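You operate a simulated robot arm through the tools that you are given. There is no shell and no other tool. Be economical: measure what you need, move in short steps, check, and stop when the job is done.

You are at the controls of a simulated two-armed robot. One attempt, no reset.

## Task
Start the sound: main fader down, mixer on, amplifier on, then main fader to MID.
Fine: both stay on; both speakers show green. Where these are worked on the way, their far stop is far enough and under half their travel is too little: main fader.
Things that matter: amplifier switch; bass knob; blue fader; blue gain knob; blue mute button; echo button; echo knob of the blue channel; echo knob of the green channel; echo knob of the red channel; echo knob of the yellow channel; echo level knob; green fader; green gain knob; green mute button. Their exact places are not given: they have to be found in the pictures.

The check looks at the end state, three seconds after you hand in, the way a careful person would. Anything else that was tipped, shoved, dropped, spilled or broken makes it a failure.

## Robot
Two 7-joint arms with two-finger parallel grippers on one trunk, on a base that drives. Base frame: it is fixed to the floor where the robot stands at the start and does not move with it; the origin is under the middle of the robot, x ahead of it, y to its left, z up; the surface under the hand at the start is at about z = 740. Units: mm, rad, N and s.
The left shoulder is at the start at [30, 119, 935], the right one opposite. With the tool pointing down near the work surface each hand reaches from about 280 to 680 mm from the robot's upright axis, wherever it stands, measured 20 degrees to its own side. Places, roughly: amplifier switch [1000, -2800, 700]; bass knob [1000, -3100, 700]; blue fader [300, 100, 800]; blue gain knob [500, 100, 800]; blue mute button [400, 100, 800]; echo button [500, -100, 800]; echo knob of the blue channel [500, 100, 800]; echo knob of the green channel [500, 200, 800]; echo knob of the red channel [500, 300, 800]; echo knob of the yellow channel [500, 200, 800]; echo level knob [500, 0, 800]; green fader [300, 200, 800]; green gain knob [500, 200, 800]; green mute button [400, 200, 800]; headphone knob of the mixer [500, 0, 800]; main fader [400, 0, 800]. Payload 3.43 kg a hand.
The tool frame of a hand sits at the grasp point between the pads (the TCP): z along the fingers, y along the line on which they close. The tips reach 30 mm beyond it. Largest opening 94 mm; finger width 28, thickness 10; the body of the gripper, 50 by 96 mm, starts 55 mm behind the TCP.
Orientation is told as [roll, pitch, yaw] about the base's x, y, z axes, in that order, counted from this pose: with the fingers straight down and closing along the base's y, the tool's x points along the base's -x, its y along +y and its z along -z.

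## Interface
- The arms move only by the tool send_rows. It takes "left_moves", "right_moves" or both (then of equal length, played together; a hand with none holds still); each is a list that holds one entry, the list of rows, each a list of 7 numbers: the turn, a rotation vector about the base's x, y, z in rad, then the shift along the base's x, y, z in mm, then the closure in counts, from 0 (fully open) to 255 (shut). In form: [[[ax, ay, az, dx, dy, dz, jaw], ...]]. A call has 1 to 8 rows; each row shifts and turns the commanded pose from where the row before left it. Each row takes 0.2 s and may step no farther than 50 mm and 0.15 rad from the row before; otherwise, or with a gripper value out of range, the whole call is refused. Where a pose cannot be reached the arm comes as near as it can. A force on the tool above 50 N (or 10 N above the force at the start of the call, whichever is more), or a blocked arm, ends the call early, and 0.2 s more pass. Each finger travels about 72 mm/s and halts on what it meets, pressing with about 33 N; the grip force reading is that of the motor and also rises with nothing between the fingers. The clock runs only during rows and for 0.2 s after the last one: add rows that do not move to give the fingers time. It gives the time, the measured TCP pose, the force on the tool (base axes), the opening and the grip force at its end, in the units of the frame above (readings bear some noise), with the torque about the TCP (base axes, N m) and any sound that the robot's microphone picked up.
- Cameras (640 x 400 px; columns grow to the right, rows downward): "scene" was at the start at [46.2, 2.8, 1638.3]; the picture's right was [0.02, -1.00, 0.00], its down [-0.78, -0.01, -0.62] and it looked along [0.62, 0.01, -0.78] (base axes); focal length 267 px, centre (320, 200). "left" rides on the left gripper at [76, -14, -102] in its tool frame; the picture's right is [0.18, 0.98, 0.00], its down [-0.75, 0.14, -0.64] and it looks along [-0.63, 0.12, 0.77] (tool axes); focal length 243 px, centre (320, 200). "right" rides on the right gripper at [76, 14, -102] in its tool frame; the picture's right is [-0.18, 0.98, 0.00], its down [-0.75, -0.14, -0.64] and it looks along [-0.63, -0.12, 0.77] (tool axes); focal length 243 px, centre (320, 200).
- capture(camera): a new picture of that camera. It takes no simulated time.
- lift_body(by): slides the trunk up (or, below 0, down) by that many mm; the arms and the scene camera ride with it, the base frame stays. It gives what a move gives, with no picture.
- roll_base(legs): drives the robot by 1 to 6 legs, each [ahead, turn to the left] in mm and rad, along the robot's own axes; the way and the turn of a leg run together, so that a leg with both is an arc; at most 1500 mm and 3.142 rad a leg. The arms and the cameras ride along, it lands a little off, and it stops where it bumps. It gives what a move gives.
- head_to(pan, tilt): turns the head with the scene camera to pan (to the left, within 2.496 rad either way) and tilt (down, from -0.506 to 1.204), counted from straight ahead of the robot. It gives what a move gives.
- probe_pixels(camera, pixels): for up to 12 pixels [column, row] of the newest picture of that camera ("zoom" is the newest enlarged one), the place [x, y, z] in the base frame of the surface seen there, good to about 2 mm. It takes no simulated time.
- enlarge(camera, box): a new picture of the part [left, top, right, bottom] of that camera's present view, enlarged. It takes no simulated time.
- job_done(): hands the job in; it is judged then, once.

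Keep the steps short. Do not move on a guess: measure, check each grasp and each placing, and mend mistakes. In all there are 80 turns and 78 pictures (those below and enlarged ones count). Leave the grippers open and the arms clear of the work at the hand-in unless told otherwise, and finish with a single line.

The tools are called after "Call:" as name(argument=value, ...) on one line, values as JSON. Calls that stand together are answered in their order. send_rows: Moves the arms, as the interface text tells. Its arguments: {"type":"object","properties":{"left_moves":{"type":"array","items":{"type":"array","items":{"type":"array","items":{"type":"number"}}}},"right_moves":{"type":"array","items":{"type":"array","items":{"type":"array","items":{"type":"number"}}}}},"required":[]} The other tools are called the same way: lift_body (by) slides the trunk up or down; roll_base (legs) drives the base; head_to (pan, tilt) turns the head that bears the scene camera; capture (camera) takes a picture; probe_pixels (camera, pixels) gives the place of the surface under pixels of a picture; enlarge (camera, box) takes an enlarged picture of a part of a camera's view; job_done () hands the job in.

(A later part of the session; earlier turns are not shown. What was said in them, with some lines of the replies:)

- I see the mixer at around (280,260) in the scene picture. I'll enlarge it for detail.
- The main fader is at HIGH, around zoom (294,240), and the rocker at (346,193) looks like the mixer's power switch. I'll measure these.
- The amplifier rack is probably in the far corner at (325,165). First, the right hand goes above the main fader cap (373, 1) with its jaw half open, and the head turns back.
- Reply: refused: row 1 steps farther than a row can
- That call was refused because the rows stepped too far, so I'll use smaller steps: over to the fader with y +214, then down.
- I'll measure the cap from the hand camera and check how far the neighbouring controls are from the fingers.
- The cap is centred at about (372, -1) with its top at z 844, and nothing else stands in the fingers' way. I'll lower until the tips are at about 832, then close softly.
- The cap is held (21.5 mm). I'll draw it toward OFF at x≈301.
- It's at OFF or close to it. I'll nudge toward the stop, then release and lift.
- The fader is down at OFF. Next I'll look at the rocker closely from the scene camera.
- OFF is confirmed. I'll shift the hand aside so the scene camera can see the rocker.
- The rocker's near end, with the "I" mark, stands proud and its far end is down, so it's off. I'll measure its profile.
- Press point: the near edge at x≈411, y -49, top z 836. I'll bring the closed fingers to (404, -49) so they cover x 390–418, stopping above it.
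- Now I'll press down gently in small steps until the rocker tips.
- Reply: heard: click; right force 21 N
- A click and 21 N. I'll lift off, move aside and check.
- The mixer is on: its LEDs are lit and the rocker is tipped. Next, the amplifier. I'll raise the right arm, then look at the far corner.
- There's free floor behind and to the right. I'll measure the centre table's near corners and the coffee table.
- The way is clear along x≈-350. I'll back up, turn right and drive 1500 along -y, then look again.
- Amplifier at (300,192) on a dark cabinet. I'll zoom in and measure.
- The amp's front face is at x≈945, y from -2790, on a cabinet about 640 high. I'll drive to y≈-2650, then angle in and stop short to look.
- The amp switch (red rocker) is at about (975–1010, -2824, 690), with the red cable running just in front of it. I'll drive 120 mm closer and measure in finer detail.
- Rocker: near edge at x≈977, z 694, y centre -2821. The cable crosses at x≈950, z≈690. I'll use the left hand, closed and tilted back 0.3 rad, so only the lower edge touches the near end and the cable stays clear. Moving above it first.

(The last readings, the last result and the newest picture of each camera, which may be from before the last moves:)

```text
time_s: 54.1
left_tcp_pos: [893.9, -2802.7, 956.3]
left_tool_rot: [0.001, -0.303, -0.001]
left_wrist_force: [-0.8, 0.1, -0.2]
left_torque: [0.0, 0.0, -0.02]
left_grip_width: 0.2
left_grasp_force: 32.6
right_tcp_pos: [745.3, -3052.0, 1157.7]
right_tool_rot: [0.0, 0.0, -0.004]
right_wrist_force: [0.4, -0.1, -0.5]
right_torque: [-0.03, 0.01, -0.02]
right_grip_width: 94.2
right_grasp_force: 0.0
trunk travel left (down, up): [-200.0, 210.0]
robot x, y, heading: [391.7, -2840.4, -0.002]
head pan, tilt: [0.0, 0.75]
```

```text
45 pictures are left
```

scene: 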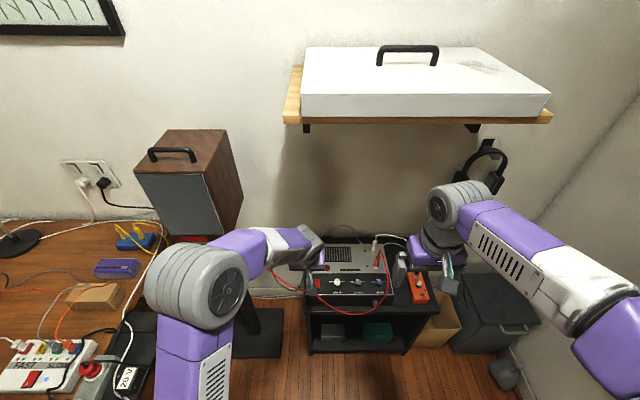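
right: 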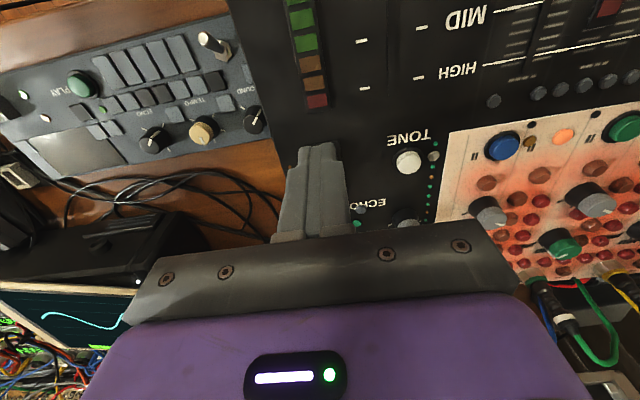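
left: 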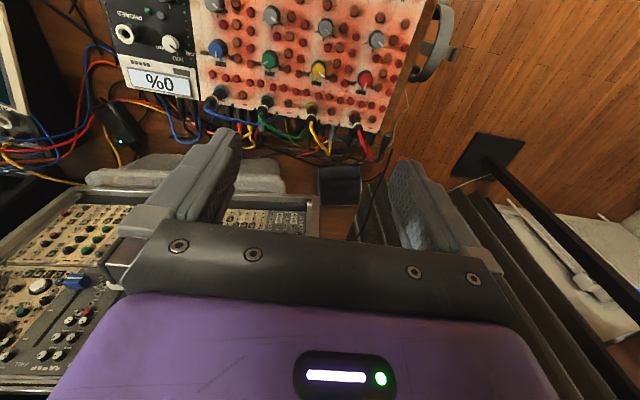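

I'll continue to a hover above the switch at TCP z≈770.

Call:
send_rows(left_moves=[[[0, 0, 0, 20, -4, -37, 255], [0, 0, 0, 20, -4, -37, 255], [0, 0, 0, 20, -4, -37, 255], [0, 0, 0, 20, -3, -37, 255], [0, 0, 0, 10, -3, -37, 255], [0, 0, 0, 0, 0, 0, 255]]])

Call:
capture(camera="left")

Call:
capture(camera="scene")

```text
time_s: 55.5
left_tcp_pos: [983.4, -2821.0, 772.0]
left_tool_rot: [0.0, -0.3, -0.005]
left_wrist_force: [-0.5, 0.0, -0.2]
left_torque: [-0.01, 0.01, 0.0]
left_grip_width: 0.0
left_grasp_force: 32.9
right_tcp_pos: [745.8, -3052.1, 1158.2]
right_tool_rot: [0.0, 0.0, -0.002]
right_wrist_force: [-0.9, -0.4, -0.4]
right_torque: [-0.01, -0.02, -0.01]
right_grip_width: 94.0
right_grasp_force: 0.1
trunk travel left (down, up): [-200.0, 210.0]
robot x, y, heading: [397.5, -2840.4, -0.006]
head pan, tilt: [0.0, 0.75]
```

```text
44 pictures are left
```

left: 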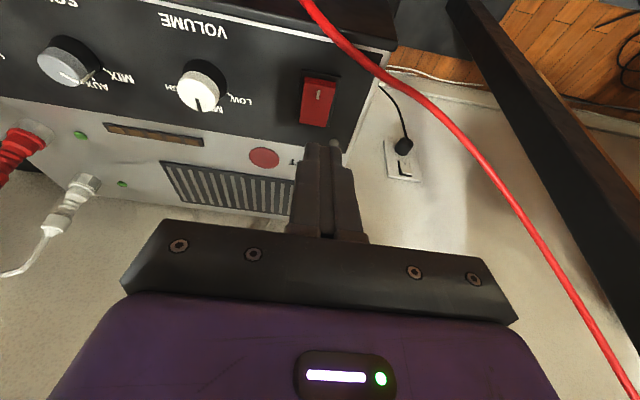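

```text
43 pictures are left
```

scene: 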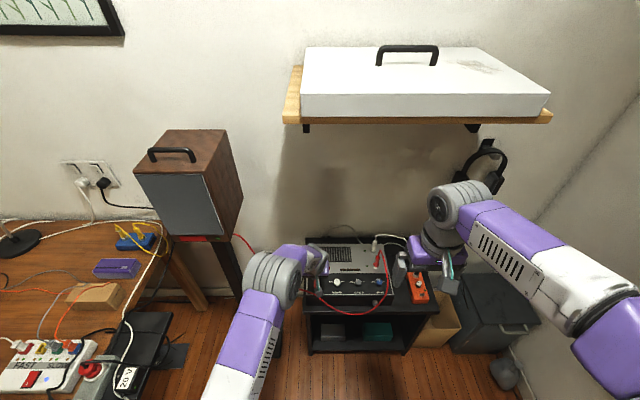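

The cable runs close on the left side, so I'll check its position relative to the gripper body, along with the rocker.

Call:
probe_pixels(camera="left", pixels=[[345, 45], [380, 72], [420, 102], [465, 150], [510, 205], [560, 275], [318, 92], [318, 122], [309, 105], [328, 105], [318, 82]])

```text
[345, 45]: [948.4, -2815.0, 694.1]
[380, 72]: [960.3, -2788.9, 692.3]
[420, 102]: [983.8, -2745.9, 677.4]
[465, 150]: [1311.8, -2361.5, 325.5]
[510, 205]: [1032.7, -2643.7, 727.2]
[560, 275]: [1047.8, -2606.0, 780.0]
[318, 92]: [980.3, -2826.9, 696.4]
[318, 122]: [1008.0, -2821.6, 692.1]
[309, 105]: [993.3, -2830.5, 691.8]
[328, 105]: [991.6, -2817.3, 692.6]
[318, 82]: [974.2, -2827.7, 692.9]
```

The rocker centre is at y≈-2823 and the cable is clear. Lowering, then pressing in small steps.

Call:
send_rows(left_moves=[[[0, 0, 0, 0, -2, -20, 255], [0, 0, 0, 0, 0, -15, 255], [0, 0, 0, 0, 0, -5, 255], [0, 0, 0, 0, 0, -3, 255], [0, 0, 0, 0, 0, -2, 255], [0, 0, 0, 0, 0, -2, 255], [0, 0, 0, 0, 0, 0, 255]]])

```text
time_s: 57.1
left_tcp_pos: [983.5, -2823.2, 724.1]
left_tool_rot: [-0.001, -0.3, -0.004]
left_wrist_force: [0.3, -0.5, 0.7]
left_torque: [0.01, 0.01, -0.02]
left_grip_width: 0.0
left_grasp_force: 32.5
right_tcp_pos: [745.0, -3052.6, 1158.1]
right_tool_rot: [0.001, 0.0, -0.003]
right_wrist_force: [-1.1, -0.8, 0.3]
right_torque: [0.02, 0.0, -0.02]
right_grip_width: 94.0
right_grasp_force: 0.0
trunk travel left (down, up): [-200.0, 210.0]
robot x, y, heading: [395.2, -2834.2, -0.001]
head pan, tilt: [0.0, 0.75]
heard: click
```

Heard a click. I'll lift off and check.

Call:
send_rows(left_moves=[[[0, 0, 0, 0, 0, 20, 255], [0, 0, 0, -5, 0, 40, 255], [0, 0, 0, -20, 10, 40, 255], [0, 0, 0, -20, 15, 40, 255], [0, 0, 0, -20, 20, 40, 255], [0, 0, 0, -30, 25, 30, 255], [0, 0, 0, 0, 0, 0, 255]]])

Call:
capture(camera="scene")

Call:
enlarge(camera="scene", box=[295, 235, 391, 312])

Call:
enlarge(camera="left", box=[160, 0, 416, 160])

```text
time_s: 58.7
left_tcp_pos: [889.7, -2752.8, 934.4]
left_tool_rot: [0.003, -0.3, -0.004]
left_wrist_force: [1.5, 0.3, 0.5]
left_torque: [-0.04, 0.04, 0.01]
left_grip_width: 0.0
left_grasp_force: 32.4
right_tcp_pos: [746.1, -3053.6, 1156.8]
right_tool_rot: [0.001, -0.001, -0.003]
right_wrist_force: [0.3, -0.5, 0.4]
right_torque: [0.05, -0.01, 0.01]
right_grip_width: 93.8
right_grasp_force: 0.1
trunk travel left (down, up): [-200.0, 210.0]
robot x, y, heading: [394.9, -2838.3, -0.002]
head pan, tilt: [0.0, 0.75]
```

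```text
42 pictures are left
```

scene: 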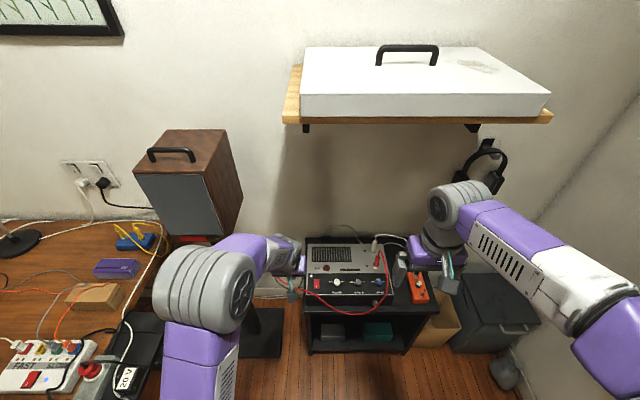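

```text
5.19 times, centred on (343, 274) of scene
```

zoom: 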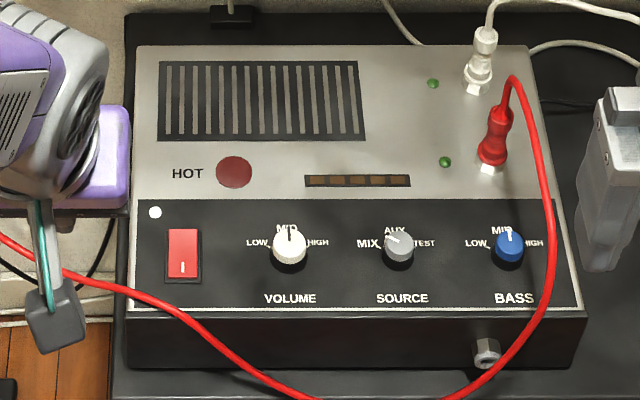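

```text
2.50 times, centred on (288, 80) of left
```

zoom: 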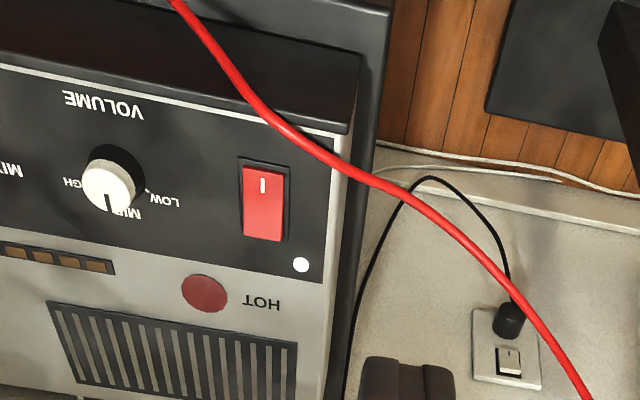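

The amp's pilot LED is lit, so it's on. I'll untilt and draw the left arm back, then drive back.

Call:
send_rows(left_moves=[[[0, 0.15, 0, -20, 25, 35, 255], [0, 0.15, 0, -20, 25, 35, 255], [0, 0, 0, -20, 25, 35, 128], [0, 0, 0, -20, 25, 35, 0], [0, 0, 0, -20, 25, 35, 0], [0, 0, 0, -20, 20, 35, 0], [0, 0, 0, 0, 0, 22, 0], [0, 0, 0, 0, 0, 0, 0]]])

Call:
roll_base(legs=[[0, -0.27], [-800, 0], [0, 1.843]])

```text
time_s: 60.5
left_tcp_pos: [766.6, -2607.0, 1166.6]
left_tool_rot: [0.0, 0.0, -0.004]
left_wrist_force: [-0.4, 0.8, -0.2]
left_torque: [0.04, 0.02, 0.03]
left_grip_width: 94.0
left_grasp_force: 0.1
right_tcp_pos: [745.7, -3052.5, 1158.2]
right_tool_rot: [0.002, -0.001, -0.002]
right_wrist_force: [-0.4, 0.4, 0.9]
right_torque: [-0.02, -0.04, 0.01]
right_grip_width: 93.8
right_grasp_force: 0.0
trunk travel left (down, up): [-200.0, 210.0]
robot x, y, heading: [394.6, -2832.9, -0.005]
head pan, tilt: [0.0, 0.75]
```

```text
time_s: 70.1
left_tcp_pos: [-603.5, -2243.9, 1167.1]
left_tool_rot: [-0.001, -0.001, 1.562]
left_wrist_force: [0.2, 0.5, 0.2]
left_torque: [0.03, 0.01, -0.04]
left_grip_width: 93.9
left_grasp_force: 0.1
right_tcp_pos: [-159.5, -2269.6, 1159.5]
right_tool_rot: [0.0, 0.0, 1.562]
right_wrist_force: [1.1, 0.0, -0.6]
right_torque: [-0.01, -0.05, 0.02]
right_grip_width: 93.8
right_grasp_force: 0.0
trunk travel left (down, up): [-200.0, 210.0]
robot x, y, heading: [-376.8, -2619.7, 1.563]
head pan, tilt: [0.0, 0.75]
```

Position (-377, -2620). I'll drive back to y≈0, turn to face the mixer and look before closing in.

Call:
roll_base(legs=[[1500, 0], [1115, 0], [0, -1.563]])

Call:
head_to(pan=0, tilt=0.75)

Call:
capture(camera="scene")

```text
time_s: 86.8
left_tcp_pos: [24.9, 245.4, 1167.2]
left_tool_rot: [0.001, 0.0, -0.013]
left_wrist_force: [-0.9, 0.2, 0.5]
left_torque: [0.01, 0.01, 0.02]
left_grip_width: 93.9
left_grasp_force: 0.0
right_tcp_pos: [-3.1, -199.3, 1157.8]
right_tool_rot: [-0.001, -0.001, -0.012]
right_wrist_force: [-0.3, 0.1, 0.3]
right_torque: [0.01, -0.03, -0.04]
right_grip_width: 94.0
right_grasp_force: 0.2
trunk travel left (down, up): [-200.0, 210.0]
robot x, y, heading: [-347.7, 17.2, -0.012]
head pan, tilt: [0.0, 0.75]
```

```text
time_s: 87.4
left_tcp_pos: [24.0, 245.2, 1166.3]
left_tool_rot: [0.0, -0.002, -0.012]
left_wrist_force: [0.0, -0.1, -0.6]
left_torque: [0.02, 0.01, 0.01]
left_grip_width: 94.0
left_grasp_force: 0.1
right_tcp_pos: [-2.7, -199.0, 1159.1]
right_tool_rot: [0.0, 0.0, -0.011]
right_wrist_force: [-0.8, -0.3, -0.2]
right_torque: [0.01, 0.02, 0.02]
right_grip_width: 93.9
right_grasp_force: 0.0
trunk travel left (down, up): [-200.0, 210.0]
robot x, y, heading: [-349.1, 16.7, -0.015]
head pan, tilt: [0.0, 0.75]
```

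```text
39 pictures are left
```

scene: 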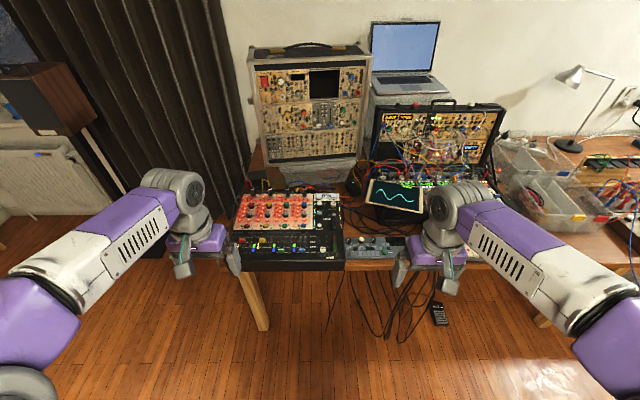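

The path is clear, and the other speaker is at the left (45,100). I'll drive up to the desk.

Call:
roll_base(legs=[[345, 0.012]])

Call:
head_to(pan=0, tilt=1.0)

Call:
enlarge(camera="scene", box=[290, 190, 354, 290])

```text
time_s: 89.7
left_tcp_pos: [369.9, 246.7, 1165.6]
left_tool_rot: [0.0, 0.001, -0.002]
left_wrist_force: [0.3, -0.4, 0.1]
left_torque: [0.01, 0.02, 0.0]
left_grip_width: 94.1
left_grasp_force: 0.0
right_tcp_pos: [346.9, -198.8, 1157.6]
right_tool_rot: [0.0, -0.002, -0.002]
right_wrist_force: [0.2, 0.1, 0.2]
right_torque: [-0.01, 0.0, 0.02]
right_grip_width: 93.9
right_grasp_force: 0.0
trunk travel left (down, up): [-200.0, 210.0]
robot x, y, heading: [-4.6, 18.2, 0.003]
head pan, tilt: [0.0, 0.75]
```

```text
time_s: 90.4
left_tcp_pos: [369.7, 245.8, 1166.4]
left_tool_rot: [0.0, 0.0, -0.001]
left_wrist_force: [-0.1, 0.1, 1.0]
left_torque: [0.0, -0.01, -0.01]
left_grip_width: 94.1
left_grasp_force: 0.1
right_tcp_pos: [345.6, -198.1, 1158.5]
right_tool_rot: [0.0, -0.002, -0.001]
right_wrist_force: [-0.4, 0.1, -0.5]
right_torque: [-0.02, -0.02, -0.02]
right_grip_width: 94.1
right_grasp_force: 0.2
trunk travel left (down, up): [-200.0, 210.0]
robot x, y, heading: [-2.8, 14.9, -0.003]
head pan, tilt: [0.0, 1.0]
```

```text
4.00 times, centred on (322, 240) of scene
```

zoom: 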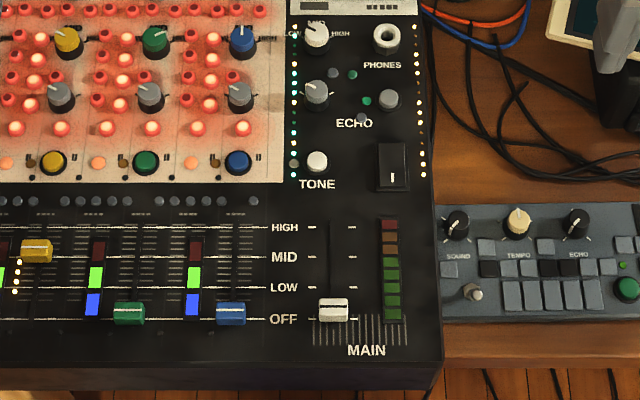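

Call:
probe_pixels(camera="zoom", pixels=[[333, 300], [333, 308], [320, 305], [346, 305], [312, 257], [352, 257], [312, 227], [352, 288], [312, 288], [352, 319]])

```text
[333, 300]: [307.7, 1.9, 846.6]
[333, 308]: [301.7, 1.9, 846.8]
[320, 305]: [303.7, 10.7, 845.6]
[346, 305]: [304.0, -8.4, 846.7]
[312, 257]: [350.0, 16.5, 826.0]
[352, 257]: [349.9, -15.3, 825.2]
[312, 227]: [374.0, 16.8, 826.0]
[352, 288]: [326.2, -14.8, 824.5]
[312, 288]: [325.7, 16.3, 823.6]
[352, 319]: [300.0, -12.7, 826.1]
```

The cap is at about (302, 1) and the MID tick at x≈350. The right hand goes above the cap, jaw half open.

Call:
send_rows(right_moves=[[[0, 0, 0, -6, 28, -31, 115], [0, 0, 0, -6, 28, -31, 115], [0, 0, 0, -6, 28, -31, 115], [0, 0, 0, -6, 28, -31, 115], [0, 0, 0, -6, 29, -31, 115], [0, 0, 0, -6, 29, -31, 115], [0, 0, 0, -8, 29, -31, 115], [0, 0, 0, 0, 0, 0, 115]]])

Call:
capture(camera="right")

```text
time_s: 92.2
left_tcp_pos: [369.9, 245.6, 1165.8]
left_tool_rot: [0.001, -0.001, -0.002]
left_wrist_force: [0.0, 0.3, -0.3]
left_torque: [0.02, 0.02, 0.0]
left_grip_width: 93.9
left_grasp_force: 0.0
right_tcp_pos: [301.2, 1.7, 941.3]
right_tool_rot: [-0.001, -0.003, -0.002]
right_wrist_force: [-0.6, -0.4, 0.5]
right_torque: [0.0, 0.0, 0.03]
right_grip_width: 51.5
right_grasp_force: 0.0
trunk travel left (down, up): [-200.0, 210.0]
robot x, y, heading: [-3.4, 14.0, 0.005]
head pan, tilt: [0.0, 1.0]
```

```text
37 pictures are left
```

right: 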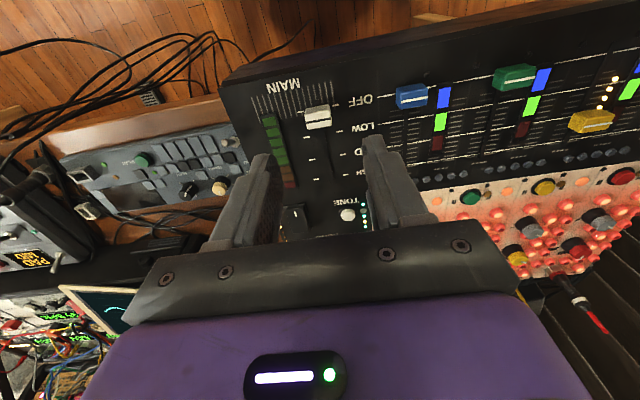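

The alignment is the same as in the first grasp. Lowering 79 mm to TCP z≈862 and closing.

Call:
send_rows(right_moves=[[[0, 0, 0, 0, 0, -40, 115], [0, 0, 0, 1, 0, -26, 115], [0, 0, 0, 0, 0, -13, 115], [0, 0, 0, 0, 0, 0, 170], [0, 0, 0, 0, 0, 0, 200], [0, 0, 0, 0, 0, 0, 200]]])

Call:
capture(camera="right")

```text
time_s: 93.6
left_tcp_pos: [369.6, 246.2, 1166.3]
left_tool_rot: [-0.001, -0.001, -0.001]
left_wrist_force: [-0.3, 0.2, 0.7]
left_torque: [0.0, 0.0, -0.03]
left_grip_width: 93.9
left_grasp_force: 0.1
right_tcp_pos: [302.2, -0.5, 860.6]
right_tool_rot: [0.0, -0.001, -0.001]
right_wrist_force: [0.5, -3.2, -1.9]
right_torque: [-0.04, 0.0, -0.01]
right_grip_width: 22.5
right_grasp_force: 2.1
trunk travel left (down, up): [-200.0, 210.0]
robot x, y, heading: [-4.1, 17.1, 0.002]
head pan, tilt: [0.0, 1.0]
```

```text
36 pictures are left
```

right: 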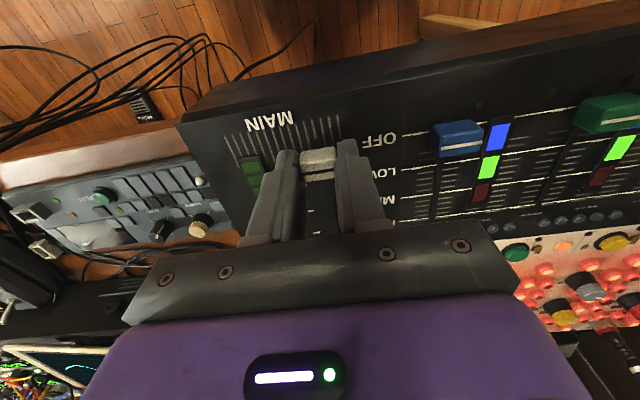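

Gripped at 22.5 mm. Moving it +47 in x toward MID.

Call:
send_rows(right_moves=[[[0, 0, 0, 12, 0, 0.3, 205], [0, 0, 0, 12, 0, 0.3, 205], [0, 0, 0, 12, 0, 0.3, 205], [0, 0, 0, 11.5, 0, 0.3, 205], [0, 0, 0, 0, 0, 0, 205]]])

Call:
capture(camera="right")

Call:
enlarge(camera="right", box=[240, 100, 400, 200])

```text
time_s: 94.8
left_tcp_pos: [370.1, 246.0, 1166.2]
left_tool_rot: [-0.002, 0.002, -0.001]
left_wrist_force: [0.5, -0.7, -0.5]
left_torque: [0.0, -0.01, 0.0]
left_grip_width: 94.0
left_grasp_force: 0.1
right_tcp_pos: [351.0, 0.4, 861.2]
right_tool_rot: [-0.003, 0.004, -0.002]
right_wrist_force: [0.0, -7.0, -34.8]
right_torque: [-0.1, 0.08, 0.02]
right_grip_width: 20.7
right_grasp_force: 44.8
trunk travel left (down, up): [-200.0, 210.0]
robot x, y, heading: [-1.9, 15.8, -0.001]
head pan, tilt: [0.0, 1.0]
```

```text
35 pictures are left
```

right: 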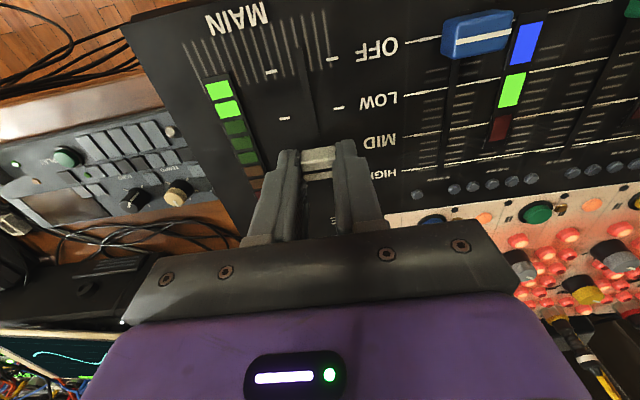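

```text
4.00 times, centred on (320, 150) of right
```

zoom: 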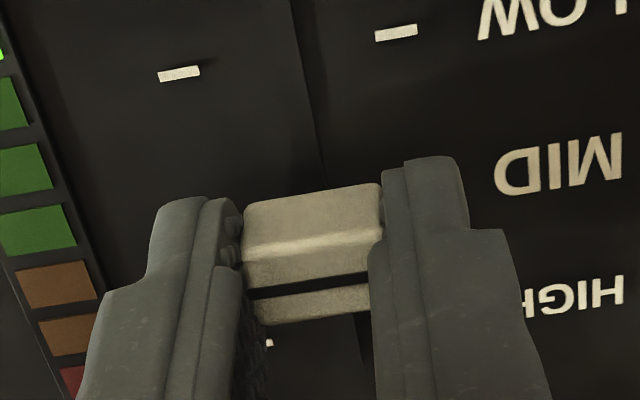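

It's near x≈350, but the cap is pulling down on the tool (34.8 N) because I rose slightly. I'll ease down 1.5 mm, release, lift, move aside and inspect.

Call:
send_rows(right_moves=[[[0, 0, 0, 0, 0, -1.4, 200], [0, 0, 0, 0, 0, 0, 160], [0, 0, 0, 0, 0, 0, 115], [0, 0, 0, 0, 0, 0, 115]]])

Call:
send_rows(right_moves=[[[0, 0, 0, 0, 0, 20, 115], [0, 0, 0, 0, 0, 40, 115], [0, 0, 0, 0, -20, 40, 115], [0, 0, 0, 0, -40, 28, 115], [0, 0, 0, 0, -45, 20, 115], [0, 0, 0, 0, -45, 20, 115], [0, 0, 0, 0, 0, 0, 115]]])

Call:
enlarge(camera="scene", box=[290, 200, 354, 290])

Call:
probe_pixels(camera="zoom", pixels=[[333, 200], [333, 205], [333, 210], [333, 215], [333, 220], [333, 225], [333, 230], [333, 235], [333, 240], [333, 245]])

```text
time_s: 95.8
left_tcp_pos: [368.9, 245.4, 1168.0]
left_tool_rot: [0.0, 0.001, -0.001]
left_wrist_force: [0.4, -0.1, -0.3]
left_torque: [-0.02, -0.01, -0.03]
left_grip_width: 93.9
left_grasp_force: 0.1
right_tcp_pos: [351.2, 1.1, 862.7]
right_tool_rot: [-0.001, -0.002, -0.002]
right_wrist_force: [-0.5, 0.5, -0.5]
right_torque: [0.0, -0.01, 0.0]
right_grip_width: 51.7
right_grasp_force: 0.1
trunk travel left (down, up): [-200.0, 210.0]
robot x, y, heading: [-6.1, 18.3, 0.001]
head pan, tilt: [0.0, 1.0]
```

```text
time_s: 97.4
left_tcp_pos: [368.2, 247.5, 1166.2]
left_tool_rot: [0.0, 0.001, 0.0]
left_wrist_force: [0.0, -0.1, 0.3]
left_torque: [0.01, 0.02, 0.0]
left_grip_width: 94.0
left_grasp_force: 0.0
right_tcp_pos: [351.6, -148.5, 1028.6]
right_tool_rot: [0.0, 0.0, -0.002]
right_wrist_force: [-0.3, 0.0, 0.6]
right_torque: [-0.03, -0.04, -0.01]
right_grip_width: 51.8
right_grasp_force: 0.1
trunk travel left (down, up): [-200.0, 210.0]
robot x, y, heading: [-6.6, 10.7, -0.0]
head pan, tilt: [0.0, 1.0]
```

```text
4.44 times, centred on (322, 245) of scene
```

zoom: 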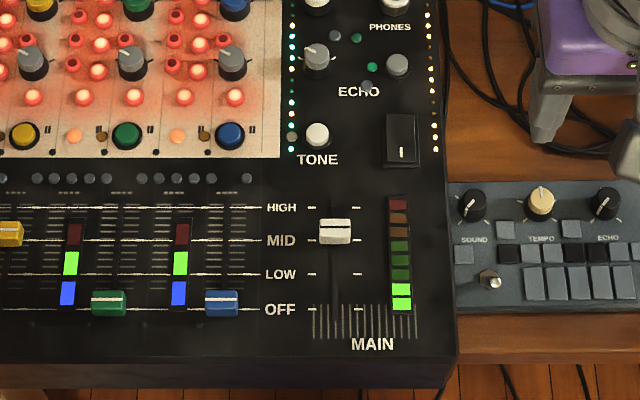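

```text
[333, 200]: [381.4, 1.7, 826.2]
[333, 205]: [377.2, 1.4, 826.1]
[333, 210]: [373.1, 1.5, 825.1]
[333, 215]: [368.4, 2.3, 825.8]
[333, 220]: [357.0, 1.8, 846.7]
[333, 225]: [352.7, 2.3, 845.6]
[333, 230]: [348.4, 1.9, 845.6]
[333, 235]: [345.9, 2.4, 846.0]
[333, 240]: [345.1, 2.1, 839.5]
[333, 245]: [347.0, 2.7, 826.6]
```

The cap spans x 346–357, centred at 351 against the MID tick at 350, and the main meter is lit. Next I'll check both speakers and move the right arm clear.

Call:
send_rows(right_moves=[[[0, 0, 0, -5, -20, 40, 0], [0, 0, 0, -5, -20, 40, 0], [0, 0, 0, 0, -20, 40, 0], [0, 0, 0, 0, 0, 0, 0]]])

Call:
head_to(pan=0.9, tilt=0.5)

Call:
capture(camera="scene")

Call:
head_to(pan=-1.2, tilt=0.4)

Call:
enlarge(camera="scene", box=[270, 100, 370, 220])

```text
time_s: 98.4
left_tcp_pos: [368.7, 246.4, 1166.1]
left_tool_rot: [0.001, 0.0, -0.002]
left_wrist_force: [-0.1, 0.3, -0.1]
left_torque: [-0.03, -0.01, -0.01]
left_grip_width: 94.0
left_grasp_force: 0.0
right_tcp_pos: [341.8, -208.6, 1150.3]
right_tool_rot: [0.001, -0.001, 0.0]
right_wrist_force: [1.0, 0.0, -0.5]
right_torque: [0.02, -0.01, -0.01]
right_grip_width: 94.2
right_grasp_force: 0.1
trunk travel left (down, up): [-200.0, 210.0]
robot x, y, heading: [-2.2, 17.5, -0.006]
head pan, tilt: [0.0, 1.0]
```

```text
time_s: 99.6
left_tcp_pos: [369.5, 246.7, 1166.6]
left_tool_rot: [-0.001, 0.002, -0.001]
left_wrist_force: [0.6, 0.9, 0.1]
left_torque: [0.01, -0.02, -0.04]
left_grip_width: 94.0
left_grasp_force: 0.0
right_tcp_pos: [340.9, -209.2, 1148.8]
right_tool_rot: [0.0, 0.001, -0.002]
right_wrist_force: [-0.1, -1.0, 0.1]
right_torque: [0.01, 0.04, -0.01]
right_grip_width: 94.0
right_grasp_force: 0.1
trunk travel left (down, up): [-200.0, 210.0]
robot x, y, heading: [-4.4, 18.0, -0.004]
head pan, tilt: [0.901, 0.499]
```

```text
32 pictures are left
```

scene: 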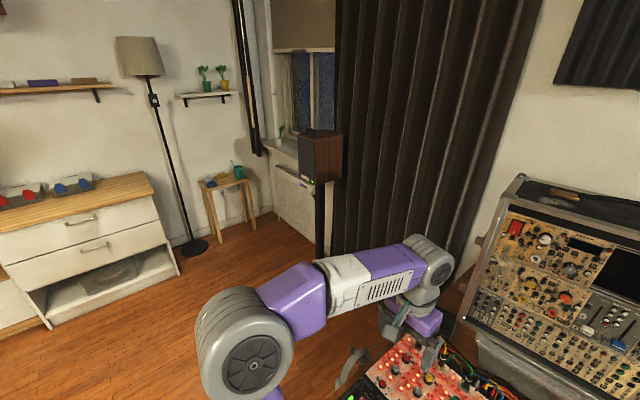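

```text
time_s: 101.6
left_tcp_pos: [368.3, 245.9, 1167.0]
left_tool_rot: [-0.001, -0.002, -0.002]
left_wrist_force: [-0.4, 0.0, 0.0]
left_torque: [-0.01, -0.01, 0.0]
left_grip_width: 94.0
left_grasp_force: 0.1
right_tcp_pos: [342.3, -210.1, 1149.9]
right_tool_rot: [0.001, -0.001, -0.002]
right_wrist_force: [-0.4, -0.2, 0.1]
right_torque: [-0.01, -0.01, -0.01]
right_grip_width: 93.9
right_grasp_force: 0.2
trunk travel left (down, up): [-200.0, 210.0]
robot x, y, heading: [-3.3, 17.2, 0.003]
head pan, tilt: [-1.201, 0.4]
```

```text
3.33 times, centred on (320, 160) of scene
```

zoom: 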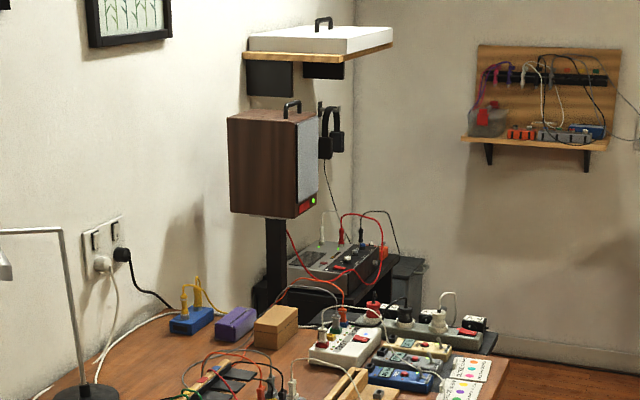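

The right-hand speaker shows a green light. Now the left-hand one.

Call:
head_to(pan=0.9, tilt=0.5)

Call:
enlarge(camera="scene", box=[280, 115, 360, 215])

```text
time_s: 103.6
left_tcp_pos: [369.3, 246.6, 1166.1]
left_tool_rot: [0.001, 0.0, -0.001]
left_wrist_force: [-0.3, 0.0, -0.3]
left_torque: [0.01, 0.0, 0.0]
left_grip_width: 94.1
left_grasp_force: 0.0
right_tcp_pos: [341.7, -209.2, 1148.8]
right_tool_rot: [0.0, 0.001, -0.001]
right_wrist_force: [0.2, 0.6, 0.7]
right_torque: [0.01, 0.06, 0.02]
right_grip_width: 94.0
right_grasp_force: 0.0
trunk travel left (down, up): [-200.0, 210.0]
robot x, y, heading: [-5.6, 14.0, 0.0]
head pan, tilt: [0.901, 0.499]
```

```text
4.00 times, centred on (320, 165) of scene
```

zoom: 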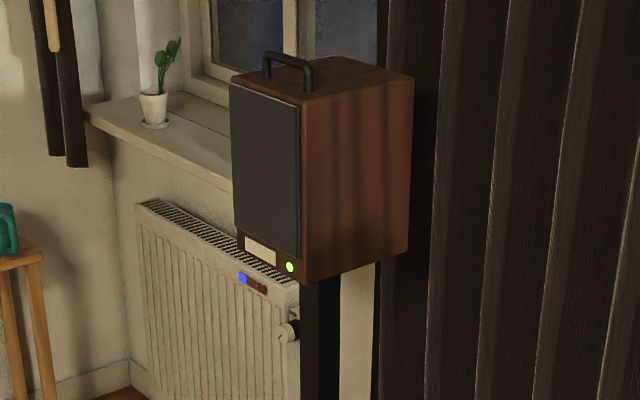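

Both speakers are green, the mixer and amplifier are on, the main fader is at MID, and the arms are clear with grippers open. Handing in.

Call:
job_done()

```text
The job is handed in.
```

The sound is running: the main fader went down first, then the mixer and amplifier were switched on, the fader is now at MID, and both speakers show green.
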